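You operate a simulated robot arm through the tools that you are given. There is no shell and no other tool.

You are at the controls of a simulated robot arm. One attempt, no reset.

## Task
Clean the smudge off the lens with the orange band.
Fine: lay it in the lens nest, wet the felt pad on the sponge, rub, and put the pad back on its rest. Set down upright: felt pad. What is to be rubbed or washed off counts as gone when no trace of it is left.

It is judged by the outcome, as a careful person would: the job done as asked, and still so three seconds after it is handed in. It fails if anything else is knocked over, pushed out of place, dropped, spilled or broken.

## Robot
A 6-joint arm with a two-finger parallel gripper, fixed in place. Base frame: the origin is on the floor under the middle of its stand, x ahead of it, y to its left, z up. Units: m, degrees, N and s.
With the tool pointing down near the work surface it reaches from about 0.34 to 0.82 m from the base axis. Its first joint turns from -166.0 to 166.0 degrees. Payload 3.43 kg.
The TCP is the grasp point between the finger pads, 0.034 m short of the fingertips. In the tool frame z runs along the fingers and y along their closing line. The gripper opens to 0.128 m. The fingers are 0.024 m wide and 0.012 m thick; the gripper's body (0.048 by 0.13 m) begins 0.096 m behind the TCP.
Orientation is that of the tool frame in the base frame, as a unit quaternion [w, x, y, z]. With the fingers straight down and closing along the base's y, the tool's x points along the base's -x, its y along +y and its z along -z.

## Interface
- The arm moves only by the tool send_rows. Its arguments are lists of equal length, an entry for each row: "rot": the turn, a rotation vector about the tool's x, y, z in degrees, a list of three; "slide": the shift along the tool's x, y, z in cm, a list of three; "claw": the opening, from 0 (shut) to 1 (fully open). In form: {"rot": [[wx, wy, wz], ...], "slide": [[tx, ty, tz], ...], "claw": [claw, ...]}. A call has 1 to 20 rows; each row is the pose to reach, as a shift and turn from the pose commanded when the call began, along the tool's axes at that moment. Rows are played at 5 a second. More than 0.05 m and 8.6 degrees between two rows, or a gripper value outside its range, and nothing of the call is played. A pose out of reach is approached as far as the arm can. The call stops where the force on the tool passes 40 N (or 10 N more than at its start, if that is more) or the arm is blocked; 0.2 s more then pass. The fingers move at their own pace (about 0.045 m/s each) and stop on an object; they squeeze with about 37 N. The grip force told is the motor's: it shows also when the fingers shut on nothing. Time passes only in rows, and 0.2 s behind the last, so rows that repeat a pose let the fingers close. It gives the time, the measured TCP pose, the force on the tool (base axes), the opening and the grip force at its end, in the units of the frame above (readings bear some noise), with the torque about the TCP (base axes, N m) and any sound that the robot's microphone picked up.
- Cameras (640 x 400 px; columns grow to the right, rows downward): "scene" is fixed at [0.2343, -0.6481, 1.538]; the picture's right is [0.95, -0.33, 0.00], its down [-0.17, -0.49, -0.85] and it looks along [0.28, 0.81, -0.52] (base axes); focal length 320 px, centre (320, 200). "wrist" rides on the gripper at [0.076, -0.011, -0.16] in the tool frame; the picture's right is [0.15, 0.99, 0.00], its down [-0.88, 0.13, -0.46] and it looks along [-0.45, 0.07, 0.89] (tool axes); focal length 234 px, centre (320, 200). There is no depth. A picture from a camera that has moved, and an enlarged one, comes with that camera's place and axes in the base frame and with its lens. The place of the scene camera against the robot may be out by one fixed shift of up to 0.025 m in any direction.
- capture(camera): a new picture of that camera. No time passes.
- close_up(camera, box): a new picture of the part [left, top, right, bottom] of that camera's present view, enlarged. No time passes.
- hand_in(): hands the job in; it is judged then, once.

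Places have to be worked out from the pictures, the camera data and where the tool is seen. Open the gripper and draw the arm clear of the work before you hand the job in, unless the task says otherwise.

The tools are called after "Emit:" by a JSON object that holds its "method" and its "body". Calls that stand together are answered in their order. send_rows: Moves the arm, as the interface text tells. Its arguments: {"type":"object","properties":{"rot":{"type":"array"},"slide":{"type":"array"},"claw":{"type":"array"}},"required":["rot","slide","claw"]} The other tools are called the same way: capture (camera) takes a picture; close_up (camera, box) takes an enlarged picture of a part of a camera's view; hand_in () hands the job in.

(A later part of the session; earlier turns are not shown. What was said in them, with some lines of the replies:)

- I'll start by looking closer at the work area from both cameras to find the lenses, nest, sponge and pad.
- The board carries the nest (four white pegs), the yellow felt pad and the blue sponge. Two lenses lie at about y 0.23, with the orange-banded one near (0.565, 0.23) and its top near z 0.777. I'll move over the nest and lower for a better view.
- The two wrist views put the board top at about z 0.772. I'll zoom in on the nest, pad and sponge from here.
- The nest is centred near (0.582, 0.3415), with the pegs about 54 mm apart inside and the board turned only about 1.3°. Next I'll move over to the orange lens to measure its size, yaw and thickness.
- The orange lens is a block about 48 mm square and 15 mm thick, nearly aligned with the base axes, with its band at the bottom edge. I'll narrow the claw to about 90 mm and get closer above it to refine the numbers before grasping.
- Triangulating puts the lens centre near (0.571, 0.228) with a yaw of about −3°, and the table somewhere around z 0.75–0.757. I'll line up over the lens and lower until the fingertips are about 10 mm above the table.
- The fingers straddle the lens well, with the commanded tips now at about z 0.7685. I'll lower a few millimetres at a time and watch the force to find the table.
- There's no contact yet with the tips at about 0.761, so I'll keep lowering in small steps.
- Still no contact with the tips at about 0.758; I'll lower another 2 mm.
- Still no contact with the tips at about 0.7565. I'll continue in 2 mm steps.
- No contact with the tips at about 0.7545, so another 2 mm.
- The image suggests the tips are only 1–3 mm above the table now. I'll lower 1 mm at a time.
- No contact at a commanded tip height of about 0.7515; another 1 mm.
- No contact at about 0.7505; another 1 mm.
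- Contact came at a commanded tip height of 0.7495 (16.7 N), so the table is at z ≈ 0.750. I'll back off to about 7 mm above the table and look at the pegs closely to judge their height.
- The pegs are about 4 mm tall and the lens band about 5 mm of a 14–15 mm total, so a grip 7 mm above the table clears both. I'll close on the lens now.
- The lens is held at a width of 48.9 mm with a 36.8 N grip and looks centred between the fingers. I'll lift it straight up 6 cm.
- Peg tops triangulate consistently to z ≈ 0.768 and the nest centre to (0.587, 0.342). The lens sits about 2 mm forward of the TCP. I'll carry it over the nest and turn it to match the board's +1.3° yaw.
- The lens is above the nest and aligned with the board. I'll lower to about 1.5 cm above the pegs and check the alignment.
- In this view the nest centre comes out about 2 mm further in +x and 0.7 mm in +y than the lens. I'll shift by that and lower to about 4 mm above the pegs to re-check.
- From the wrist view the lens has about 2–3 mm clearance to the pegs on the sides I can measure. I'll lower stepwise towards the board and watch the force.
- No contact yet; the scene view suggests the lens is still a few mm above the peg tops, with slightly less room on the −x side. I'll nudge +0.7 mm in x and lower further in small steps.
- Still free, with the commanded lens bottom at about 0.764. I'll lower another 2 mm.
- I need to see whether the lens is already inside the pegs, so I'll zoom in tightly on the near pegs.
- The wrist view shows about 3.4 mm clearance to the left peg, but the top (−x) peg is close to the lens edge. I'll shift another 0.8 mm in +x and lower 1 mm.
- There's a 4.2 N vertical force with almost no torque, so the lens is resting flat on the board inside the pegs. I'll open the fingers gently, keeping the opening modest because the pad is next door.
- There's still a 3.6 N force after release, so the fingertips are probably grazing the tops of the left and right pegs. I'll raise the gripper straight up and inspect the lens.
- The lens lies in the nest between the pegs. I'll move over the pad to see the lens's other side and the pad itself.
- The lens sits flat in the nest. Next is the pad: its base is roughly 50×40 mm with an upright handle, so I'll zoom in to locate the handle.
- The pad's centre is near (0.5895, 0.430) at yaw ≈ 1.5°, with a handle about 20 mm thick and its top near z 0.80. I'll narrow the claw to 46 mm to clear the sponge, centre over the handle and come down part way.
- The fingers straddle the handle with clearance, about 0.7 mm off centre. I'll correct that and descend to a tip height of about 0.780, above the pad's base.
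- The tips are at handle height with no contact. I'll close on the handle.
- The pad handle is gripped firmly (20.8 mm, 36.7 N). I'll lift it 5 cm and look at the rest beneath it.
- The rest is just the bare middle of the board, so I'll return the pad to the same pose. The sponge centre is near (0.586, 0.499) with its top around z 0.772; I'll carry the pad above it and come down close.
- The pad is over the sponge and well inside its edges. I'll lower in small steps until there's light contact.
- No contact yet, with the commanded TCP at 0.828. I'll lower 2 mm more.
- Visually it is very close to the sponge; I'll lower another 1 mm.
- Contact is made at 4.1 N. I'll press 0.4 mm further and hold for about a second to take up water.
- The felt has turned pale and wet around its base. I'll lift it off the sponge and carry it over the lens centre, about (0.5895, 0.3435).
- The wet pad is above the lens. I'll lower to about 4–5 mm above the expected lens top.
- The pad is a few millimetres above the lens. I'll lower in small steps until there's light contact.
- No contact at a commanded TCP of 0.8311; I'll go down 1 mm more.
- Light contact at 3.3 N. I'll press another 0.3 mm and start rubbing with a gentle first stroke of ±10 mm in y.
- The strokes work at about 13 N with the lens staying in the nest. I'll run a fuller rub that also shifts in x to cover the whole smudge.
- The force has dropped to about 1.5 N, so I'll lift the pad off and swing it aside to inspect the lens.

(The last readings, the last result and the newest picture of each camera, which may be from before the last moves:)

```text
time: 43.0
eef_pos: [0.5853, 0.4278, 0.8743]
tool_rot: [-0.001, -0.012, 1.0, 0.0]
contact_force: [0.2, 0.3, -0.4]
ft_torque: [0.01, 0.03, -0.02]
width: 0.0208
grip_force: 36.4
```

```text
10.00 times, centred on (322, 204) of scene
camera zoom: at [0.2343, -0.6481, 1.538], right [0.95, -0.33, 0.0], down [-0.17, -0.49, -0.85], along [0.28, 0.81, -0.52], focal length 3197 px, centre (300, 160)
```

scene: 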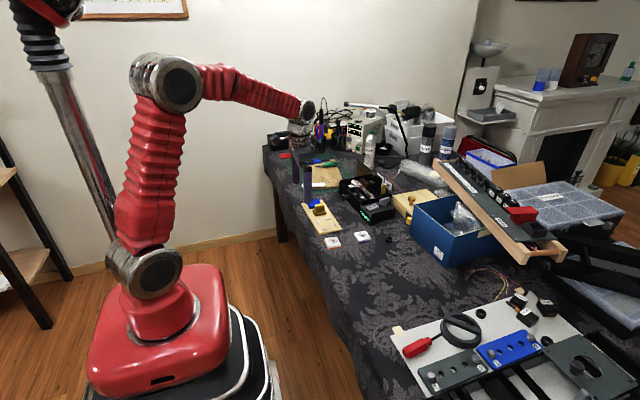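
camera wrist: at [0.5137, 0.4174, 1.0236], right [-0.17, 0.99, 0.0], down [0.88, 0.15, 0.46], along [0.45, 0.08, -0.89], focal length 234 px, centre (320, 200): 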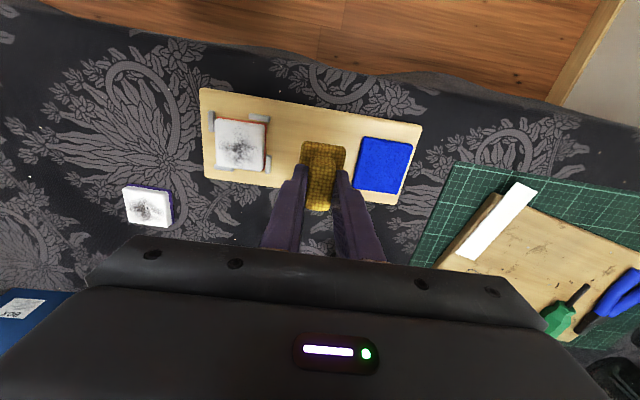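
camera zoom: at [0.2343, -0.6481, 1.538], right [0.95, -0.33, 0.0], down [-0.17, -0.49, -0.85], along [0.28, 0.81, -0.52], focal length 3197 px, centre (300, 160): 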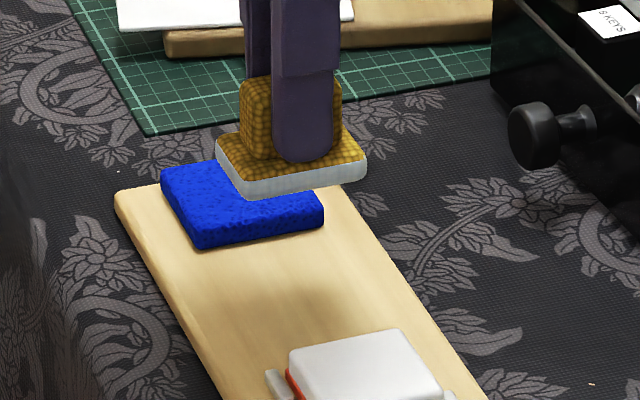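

The lens looks clean. I'll zoom in tighter to be sure there's no faint residue.

Emit:
{"method": "close_up", "body": {"camera": "wrist", "box": [226, 116, 262, 146]}}

Emit:
{"method": "close_up", "body": {"camera": "wrist", "box": [226, 140, 262, 172]}}

Emit:
{"method": "close_up", "body": {"camera": "scene", "box": [322, 216, 338, 228]}}

```text
13.33 times, centred on (244, 131) of wrist
camera zoom: at [0.5111, 0.4161, 1.034], right [-0.17, 0.99, 0.0], down [0.88, 0.15, 0.46], along [0.45, 0.08, -0.89], focal length 3122 px, centre (1333, 1120)
```

zoom: 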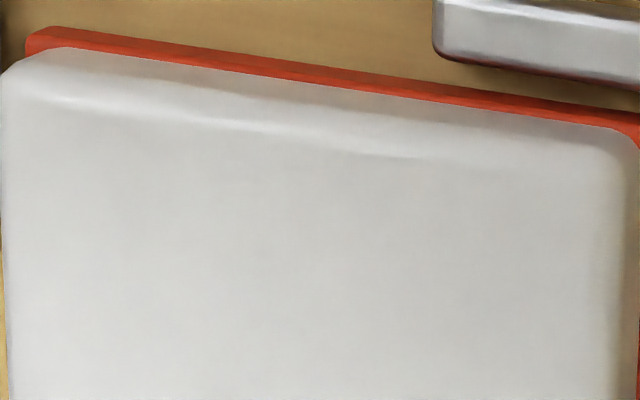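

```text
12.50 times, centred on (244, 156) of wrist
camera zoom: at [0.5111, 0.4161, 1.034], right [-0.17, 0.99, 0.0], down [0.88, 0.15, 0.46], along [0.45, 0.08, -0.89], focal length 2927 px, centre (1270, 750)
```

zoom: 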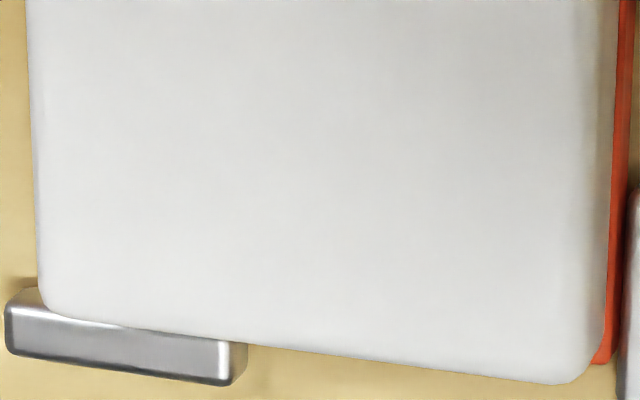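

```text
16.00 times, centred on (330, 222) of scene
camera zoom: at [0.2343, -0.6481, 1.538], right [0.95, -0.33, 0.0], down [-0.17, -0.49, -0.85], along [0.28, 0.81, -0.52], focal length 5116 px, centre (160, -152)
```

zoom: 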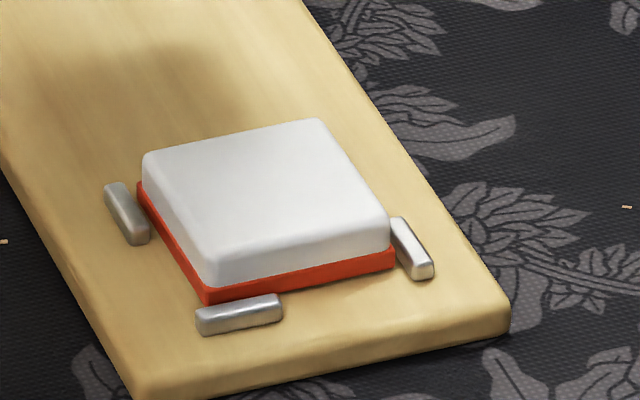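

No texture is visible even at high zoom. To be certain no trace remains, I'll do one more short wet rub, first bringing the pad back just above the lens.

Emit:
{"method": "send_rows", "body": {"rot": [[0, 0, 0], [0, 0, 0], [0, 0, 0], [0, 0, 0], [0, 0, 0], [0, 0, 0], [0, 0, 0], [0, 0, 0]], "slide": [[0, -3, 0], [0, -6, 0], [0, -8.58, 0], [0, -8.58, 1], [0, -8.58, 2.5], [0, -8.58, 3.8], [0, -8.58, 4.4], [0, -8.58, 4.5]], "claw": [0.05, 0.05, 0.05, 0.05, 0.05, 0.05, 0.05, 0.05]}}

```text
time: 44.8
eef_pos: [0.5881, 0.345, 0.8303]
tool_rot: [0.001, -0.012, 1.0, 0.001]
contact_force: [-1.7, -0.7, 6.9]
ft_torque: [-0.05, 0.06, -0.02]
width: 0.0209
grip_force: 37.0
```

There's 6.9 N of contact on the lens. I'll run a second rub covering x ±8 mm and y ±12 mm.

Emit:
{"method": "send_rows", "body": {"rot": [[0, 0, 0], [0, 0, 0], [0, 0, 0], [0, 0, 0], [0, 0, 0], [0, 0, 0], [0, 0, 0], [0, 0, 0], [0, 0, 0], [0, 0, 0], [0, 0, 0], [0, 0, 0], [0, 0, 0], [0, 0, 0], [0, 0, 0], [0, 0, 0], [0, 0, 0], [0, 0, 0], [0, 0, 0], [0, 0, 0]], "slide": [[0, 0.6, 0.01], [0, 1.2, 0.01], [-0.5, 1.2, 0.01], [-0.7, 0.6, 0.01], [-0.7, 0, 0.01], [-0.7, -0.6, 0.01], [-0.7, -1.2, 0.01], [-0.2, -1.2, 0.01], [0.3, -1.2, 0.01], [0.7, -1.0, 0.01], [0.7, -0.4, 0.01], [0.7, 0.2, 0.01], [0.7, 0.8, 0.01], [0.7, 1.2, 0.01], [0.2, 1.2, 0.01], [0, 0.6, 0.01], [0, 0, 0.01], [0, -0.6, 0.01], [0, -1.2, 0.01], [0, -0.5, 0.01]], "claw": [0.05, 0.05, 0.05, 0.05, 0.05, 0.05, 0.05, 0.05, 0.05, 0.05, 0.05, 0.05, 0.05, 0.05, 0.05, 0.05, 0.05, 0.05, 0.05, 0.05]}}

Emit:
{"method": "close_up", "body": {"camera": "scene", "box": [316, 206, 346, 230]}}

```text
time: 49.0
eef_pos: [0.5883, 0.3377, 0.8302]
tool_rot: [0.0, -0.011, 1.0, 0.0]
contact_force: [1.0, -6.3, 11.0]
ft_torque: [-0.23, -0.05, -0.02]
width: 0.021
grip_force: 37.4
```

```text
16.00 times, centred on (331, 218) of scene
camera zoom: at [0.2343, -0.6481, 1.538], right [0.95, -0.33, 0.0], down [-0.17, -0.49, -0.85], along [0.28, 0.81, -0.52], focal length 5116 px, centre (144, -88)
```

zoom: 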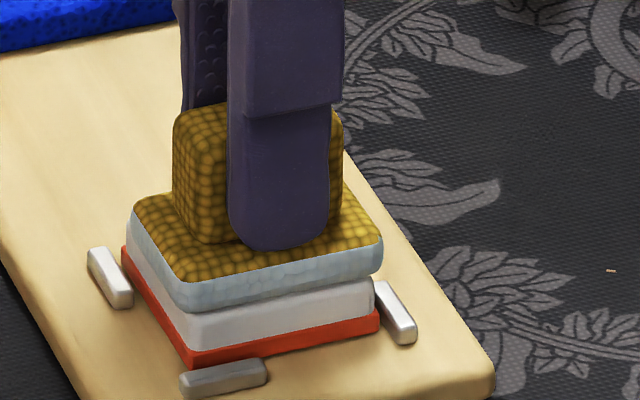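

The second rub is done. I'll lift and carry the pad back above its rest at (0.5885, 0.4283), stopping there to inspect the lens again.

Emit:
{"method": "send_rows", "body": {"rot": [[0, 0, 0], [0, 0, 0], [0, 0, 0], [0, 0, 0], [0, 0, 0], [0, 0, 0], [0, 0, 0], [0, 0, 0]], "slide": [[0, 0, -0.5], [0, 0, -2], [0, 0, -3.5], [0, 0, -4.5], [-0.03, 3, -4.5], [-0.06, 6, -4.5], [-0.09, 8.98, -4.5], [-0.09, 8.98, -4.5]], "claw": [0.05, 0.05, 0.05, 0.05, 0.05, 0.05, 0.05, 0.05]}}

Emit:
{"method": "close_up", "body": {"camera": "wrist", "box": [205, 100, 285, 190]}}

Emit:
{"method": "close_up", "body": {"camera": "scene", "box": [322, 216, 338, 228]}}

Emit:
{"method": "close_up", "body": {"camera": "wrist", "box": [240, 80, 400, 200]}}

```text
time: 50.8
eef_pos: [0.5892, 0.4297, 0.8731]
tool_rot: [-0.001, -0.012, 1.0, 0.0]
contact_force: [0.1, -0.4, 0.0]
ft_torque: [-0.03, -0.01, 0.0]
width: 0.0208
grip_force: 37.3
```

```text
4.44 times, centred on (245, 145) of wrist
camera zoom: at [0.514, 0.4166, 1.0342], right [-0.17, 0.99, 0.0], down [0.88, 0.15, 0.46], along [0.45, 0.08, -0.89], focal length 1041 px, centre (653, 444)
```

zoom: 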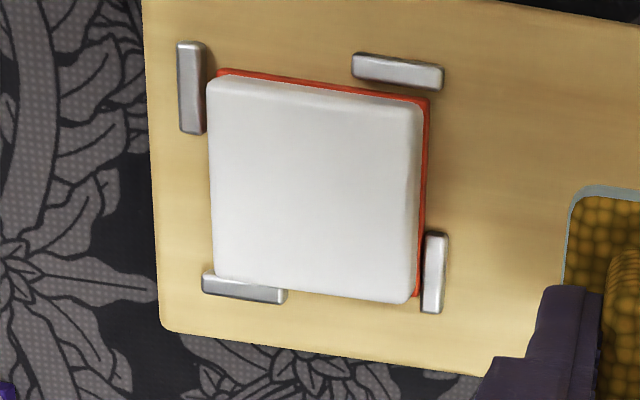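

```text
16.00 times, centred on (330, 222) of scene
camera zoom: at [0.2343, -0.6481, 1.538], right [0.95, -0.33, 0.0], down [-0.17, -0.49, -0.85], along [0.28, 0.81, -0.52], focal length 5116 px, centre (160, -152)
```

zoom: 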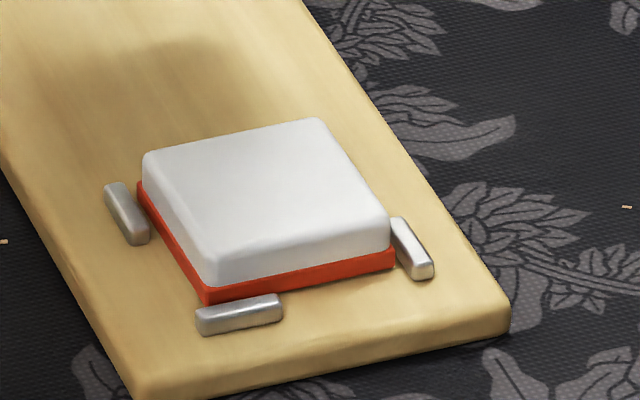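

```text
3.33 times, centred on (320, 140) of wrist
camera zoom: at [0.514, 0.4166, 1.0342], right [-0.17, 0.99, 0.0], down [0.88, 0.15, 0.46], along [0.45, 0.08, -0.89], focal length 781 px, centre (320, 400)
```

zoom: 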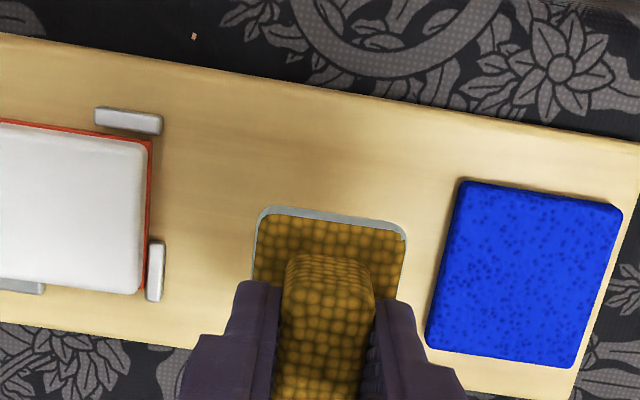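

The lens is clean and still in the nest. I'll lower the pad towards its rest, stopping about 4 mm above the board.

Emit:
{"method": "send_rows", "body": {"rot": [[0, 0, 0], [0, 0, 0], [0, 0, 0], [0, 0, 0], [0, 0, 0]], "slide": [[0, 0, 1.2], [0, 0, 2.6], [0, 0, 4], [0, 0, 5], [0, 0, 5.6]], "claw": [0.05, 0.05, 0.05, 0.05, 0.05]}}

Emit:
{"method": "close_up", "body": {"camera": "scene", "box": [304, 190, 340, 220]}}

```text
time: 52.0
eef_pos: [0.589, 0.429, 0.8188]
tool_rot: [0.0, -0.011, 1.0, 0.001]
contact_force: [-1.0, -0.3, -0.1]
ft_torque: [0.0, -0.01, 0.01]
width: 0.0206
grip_force: 36.6
```

```text
13.33 times, centred on (322, 205) of scene
camera zoom: at [0.2343, -0.6481, 1.538], right [0.95, -0.33, 0.0], down [-0.17, -0.49, -0.85], along [0.28, 0.81, -0.52], focal length 4263 px, centre (293, 133)
```

zoom: 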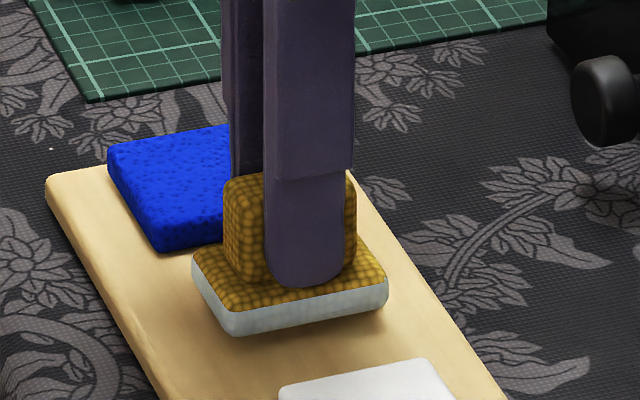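

The pad is about 4–5 mm above the board and in line with its old place. I'll lower in small steps to contact.

Emit:
{"method": "send_rows", "body": {"rot": [[0, 0, 0], [0, 0, 0], [0, 0, 0]], "slide": [[0, 0, 0.15], [0, 0, 0.3], [0, 0, 0.4]], "claw": [0.05, 0.05, 0.05]}}

```text
time: 52.8
eef_pos: [0.5879, 0.4292, 0.8139]
tool_rot: [0.0, -0.011, 1.0, 0.0]
contact_force: [-0.6, 0.2, 0.2]
ft_torque: [-0.03, -0.01, 0.01]
width: 0.0208
grip_force: 37.2
```

No contact yet at a commanded TCP of 0.8147. I'll go 0.7 mm further.

Emit:
{"method": "send_rows", "body": {"rot": [[0, 0, 0], [0, 0, 0]], "slide": [[0, 0, 0.07], [0, 0, 0.07]], "claw": [0.05, 0.05]}}

```text
time: 53.4
eef_pos: [0.5887, 0.4286, 0.8136]
tool_rot: [0.0, -0.011, 1.0, 0.0]
contact_force: [-0.2, 0.0, 0.0]
ft_torque: [0.03, -0.02, -0.01]
width: 0.0208
grip_force: 36.5
```

Still no contact at 0.8140; another 0.5 mm.

Emit:
{"method": "send_rows", "body": {"rot": [[0, 0, 0], [0, 0, 0]], "slide": [[0, 0, 0.05], [0, 0, 0.05]], "claw": [0.05, 0.05]}}

Emit:
{"method": "close_up", "body": {"camera": "scene", "box": [308, 198, 332, 218]}}

```text
time: 54.0
eef_pos: [0.5887, 0.428, 0.8129]
tool_rot: [0.0, -0.011, 1.0, 0.0]
contact_force: [0.6, 0.0, -0.1]
ft_torque: [-0.01, -0.03, -0.03]
width: 0.0209
grip_force: 36.6
```

```text
16.00 times, centred on (320, 208) of scene
camera zoom: at [0.2343, -0.6481, 1.538], right [0.95, -0.33, 0.0], down [-0.17, -0.49, -0.85], along [0.28, 0.81, -0.52], focal length 5116 px, centre (320, 72)
```

zoom: 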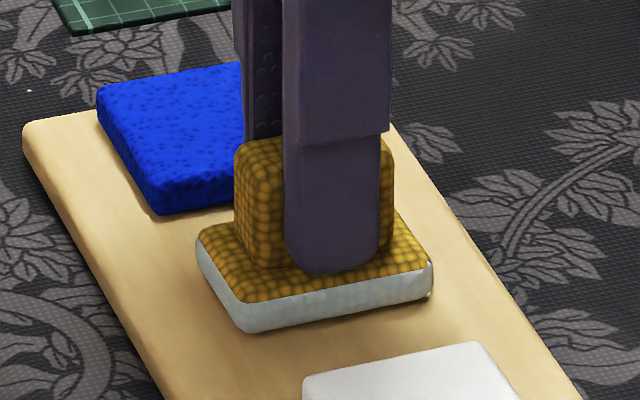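

Very close now but still no force at 0.8135. I'll lower another 0.6 mm.

Emit:
{"method": "send_rows", "body": {"rot": [[0, 0, 0], [0, 0, 0]], "slide": [[0, 0, 0.06], [0, 0, 0.06]], "claw": [0.05, 0.05]}}

```text
time: 54.6
eef_pos: [0.5884, 0.4276, 0.8134]
tool_rot: [0.0, -0.011, 1.0, 0.0]
contact_force: [0.2, -0.1, -1.1]
ft_torque: [0.02, -0.01, 0.03]
width: 0.0208
grip_force: 36.8
```

No contact at 0.8129; another 0.6 mm.

Emit:
{"method": "send_rows", "body": {"rot": [[0, 0, 0], [0, 0, 0]], "slide": [[0, 0, 0.06], [0, 0, 0.06]], "claw": [0.05, 0.05]}}

```text
time: 55.2
eef_pos: [0.5889, 0.4281, 0.8121]
tool_rot: [0.0, -0.012, 1.0, -0.001]
contact_force: [-1.8, 1.3, 2.1]
ft_torque: [0.02, 0.01, 0.0]
width: 0.0208
grip_force: 37.4
```

Contact at 2.1 N with no torque, so the pad is sitting flat on its rest. I'll open the fingers to 46 mm.

Emit:
{"method": "send_rows", "body": {"rot": [[0, 0, 0], [0, 0, 0], [0, 0, 0], [0, 0, 0], [0, 0, 0]], "slide": [[0, 0, 0.01], [0, 0, 0.01], [0, 0, 0.01], [0, 0, 0.01], [0, 0, 0.01]], "claw": [0.18, 0.24, 0.3, 0.36, 0.36]}}

Emit:
{"method": "close_up", "body": {"camera": "scene", "box": [308, 198, 332, 218]}}

Emit:
{"method": "close_up", "body": {"camera": "wrist", "box": [260, 90, 380, 210]}}

```text
time: 56.4
eef_pos: [0.5891, 0.4286, 0.8123]
tool_rot: [0.0, -0.011, 1.0, 0.0]
contact_force: [0.5, -0.5, -0.8]
ft_torque: [0.01, 0.01, 0.02]
width: 0.0463
grip_force: 0.1
```

```text
16.00 times, centred on (320, 208) of scene
camera zoom: at [0.2343, -0.6481, 1.538], right [0.95, -0.33, 0.0], down [-0.17, -0.49, -0.85], along [0.28, 0.81, -0.52], focal length 5116 px, centre (320, 72)
```

zoom: 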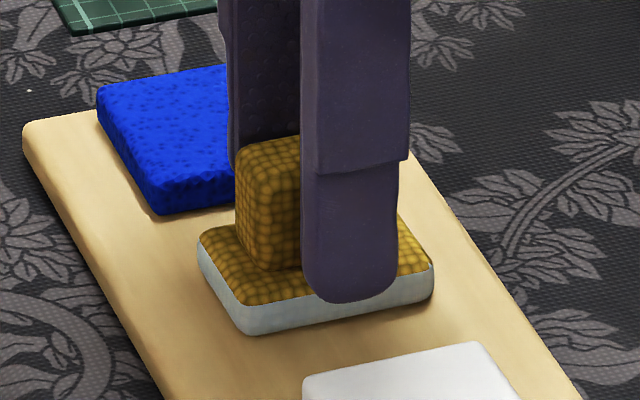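

```text
3.33 times, centred on (320, 150) of wrist
camera zoom: at [0.5133, 0.4154, 0.9719], right [-0.17, 0.99, 0.0], down [0.88, 0.15, 0.46], along [0.45, 0.08, -0.89], focal length 781 px, centre (320, 367)
```

zoom: 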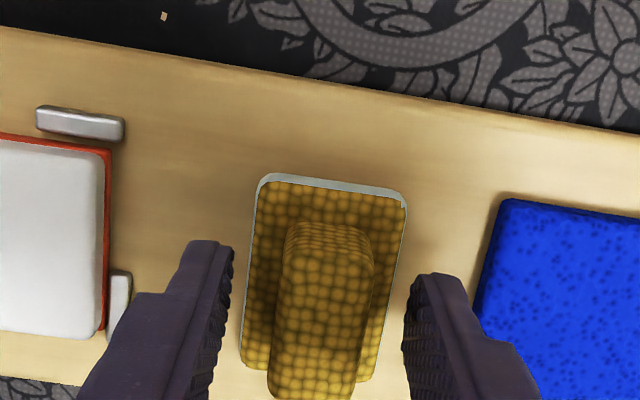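

The fingers are free of the pad and it stands upright on its rest. I'll raise straight up and then draw the arm back clear of the work.

Emit:
{"method": "send_rows", "body": {"rot": [[0, 0, 0], [0, 0, 0], [0, 0, 0], [0, 0, 0], [0, 0, 0], [0, 0, 0], [0, 0, 0], [0, 0, 0]], "slide": [[0, 0, -0.5], [0, 0, -2], [0, 0, -4], [0, 0, -6.5], [0, 0, -9.5], [0, 0, -13], [2, 0, -16], [4, 0, -18]], "claw": [0.36, 0.36, 0.36, 0.36, 0.36, 0.5, 0.8, 1]}}

Emit:
{"method": "capture", "body": {"camera": "wrist"}}

Emit:
{"method": "close_up", "body": {"camera": "scene", "box": [295, 180, 391, 260]}}

Emit:
{"method": "capture", "body": {"camera": "scene"}}

```text
time: 58.2
eef_pos: [0.5481, 0.4271, 0.991]
tool_rot: [-0.001, -0.011, 1.0, -0.001]
contact_force: [0.1, 0.1, -0.1]
ft_torque: [-0.01, 0.02, 0.0]
width: 0.1143
grip_force: 0.1
```

```text
taken
camera wrist: at [0.4737, 0.4139, 1.15], right [-0.17, 0.99, 0.0], down [0.88, 0.15, 0.46], along [0.45, 0.08, -0.89], focal length 234 px, centre (320, 200)
```

wrist: 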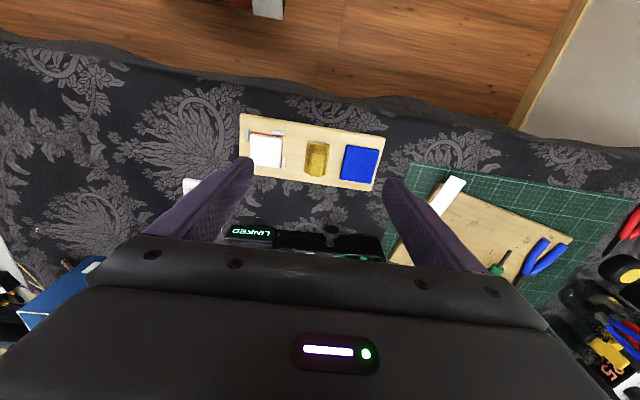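

```text
5.00 times, centred on (343, 220) of scene
camera zoom: at [0.2343, -0.6481, 1.538], right [0.95, -0.33, 0.0], down [-0.17, -0.49, -0.85], along [0.28, 0.81, -0.52], focal length 1599 px, centre (205, 100)
```

zoom: 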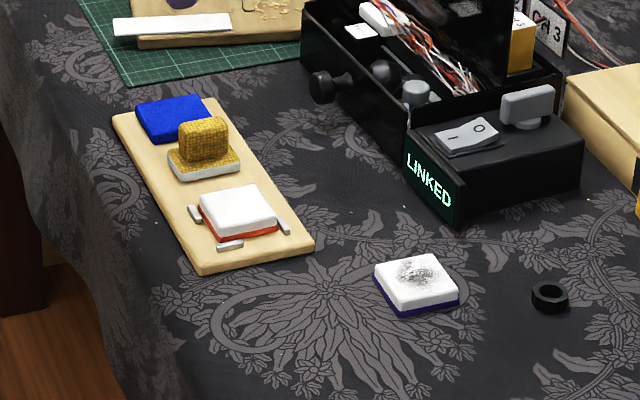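

```text
taken
```

scene: 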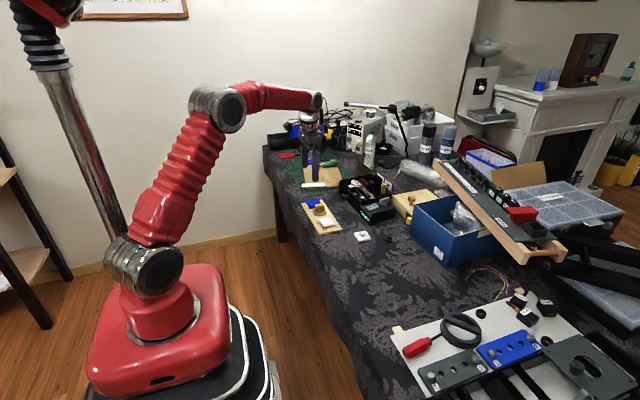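

Everything looks in place: lens in the nest, pad upright on its rest, purple lens untouched and arm clear. I'll take one last close check before handing in.

Emit:
{"method": "close_up", "body": {"camera": "wrist", "box": [230, 100, 390, 200]}}

Emit:
{"method": "close_up", "body": {"camera": "scene", "box": [310, 196, 346, 232]}}

```text
4.00 times, centred on (310, 150) of wrist
camera zoom: at [0.4737, 0.4139, 1.15], right [-0.17, 0.99, 0.0], down [0.88, 0.15, 0.46], along [0.45, 0.08, -0.89], focal length 937 px, centre (360, 400)
```

zoom: 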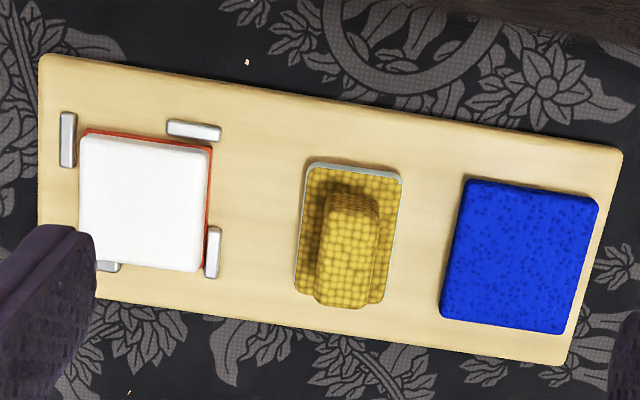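

```text
11.11 times, centred on (328, 214) of scene
camera zoom: at [0.2343, -0.6481, 1.538], right [0.95, -0.33, 0.0], down [-0.17, -0.49, -0.85], along [0.28, 0.81, -0.52], focal length 3552 px, centre (231, 44)
```

zoom: 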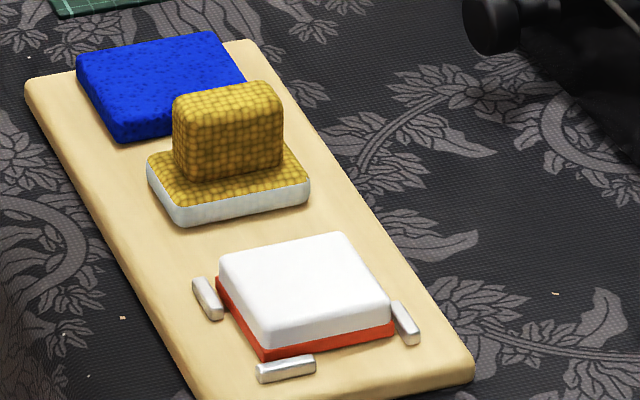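

The lens is spotless and seated in the nest, the pad stands upright on its rest, and the arm is clear with the gripper open. Handing in now.

Emit:
{"method": "hand_in", "body": {}}

```text
The job is handed in.
```

I cleaned the orange-banded lens and handed the job in. At high zoom in both cameras there was no trace of the smudge left.

- **Lens:** it sits flat in the nest between the four pegs. The fingertips lightly touched the tops of two pegs while setting it down, and nothing moved.
- **Felt pad:** I wetted it on the sponge and rubbed the lens twice, the second time as a precaution. It is back upright on the board within about a millimetre of where it started.
- **Everything else:** the purple-banded lens and the other items look as they did at the start. The gripper is open and the arm is clear of the work.
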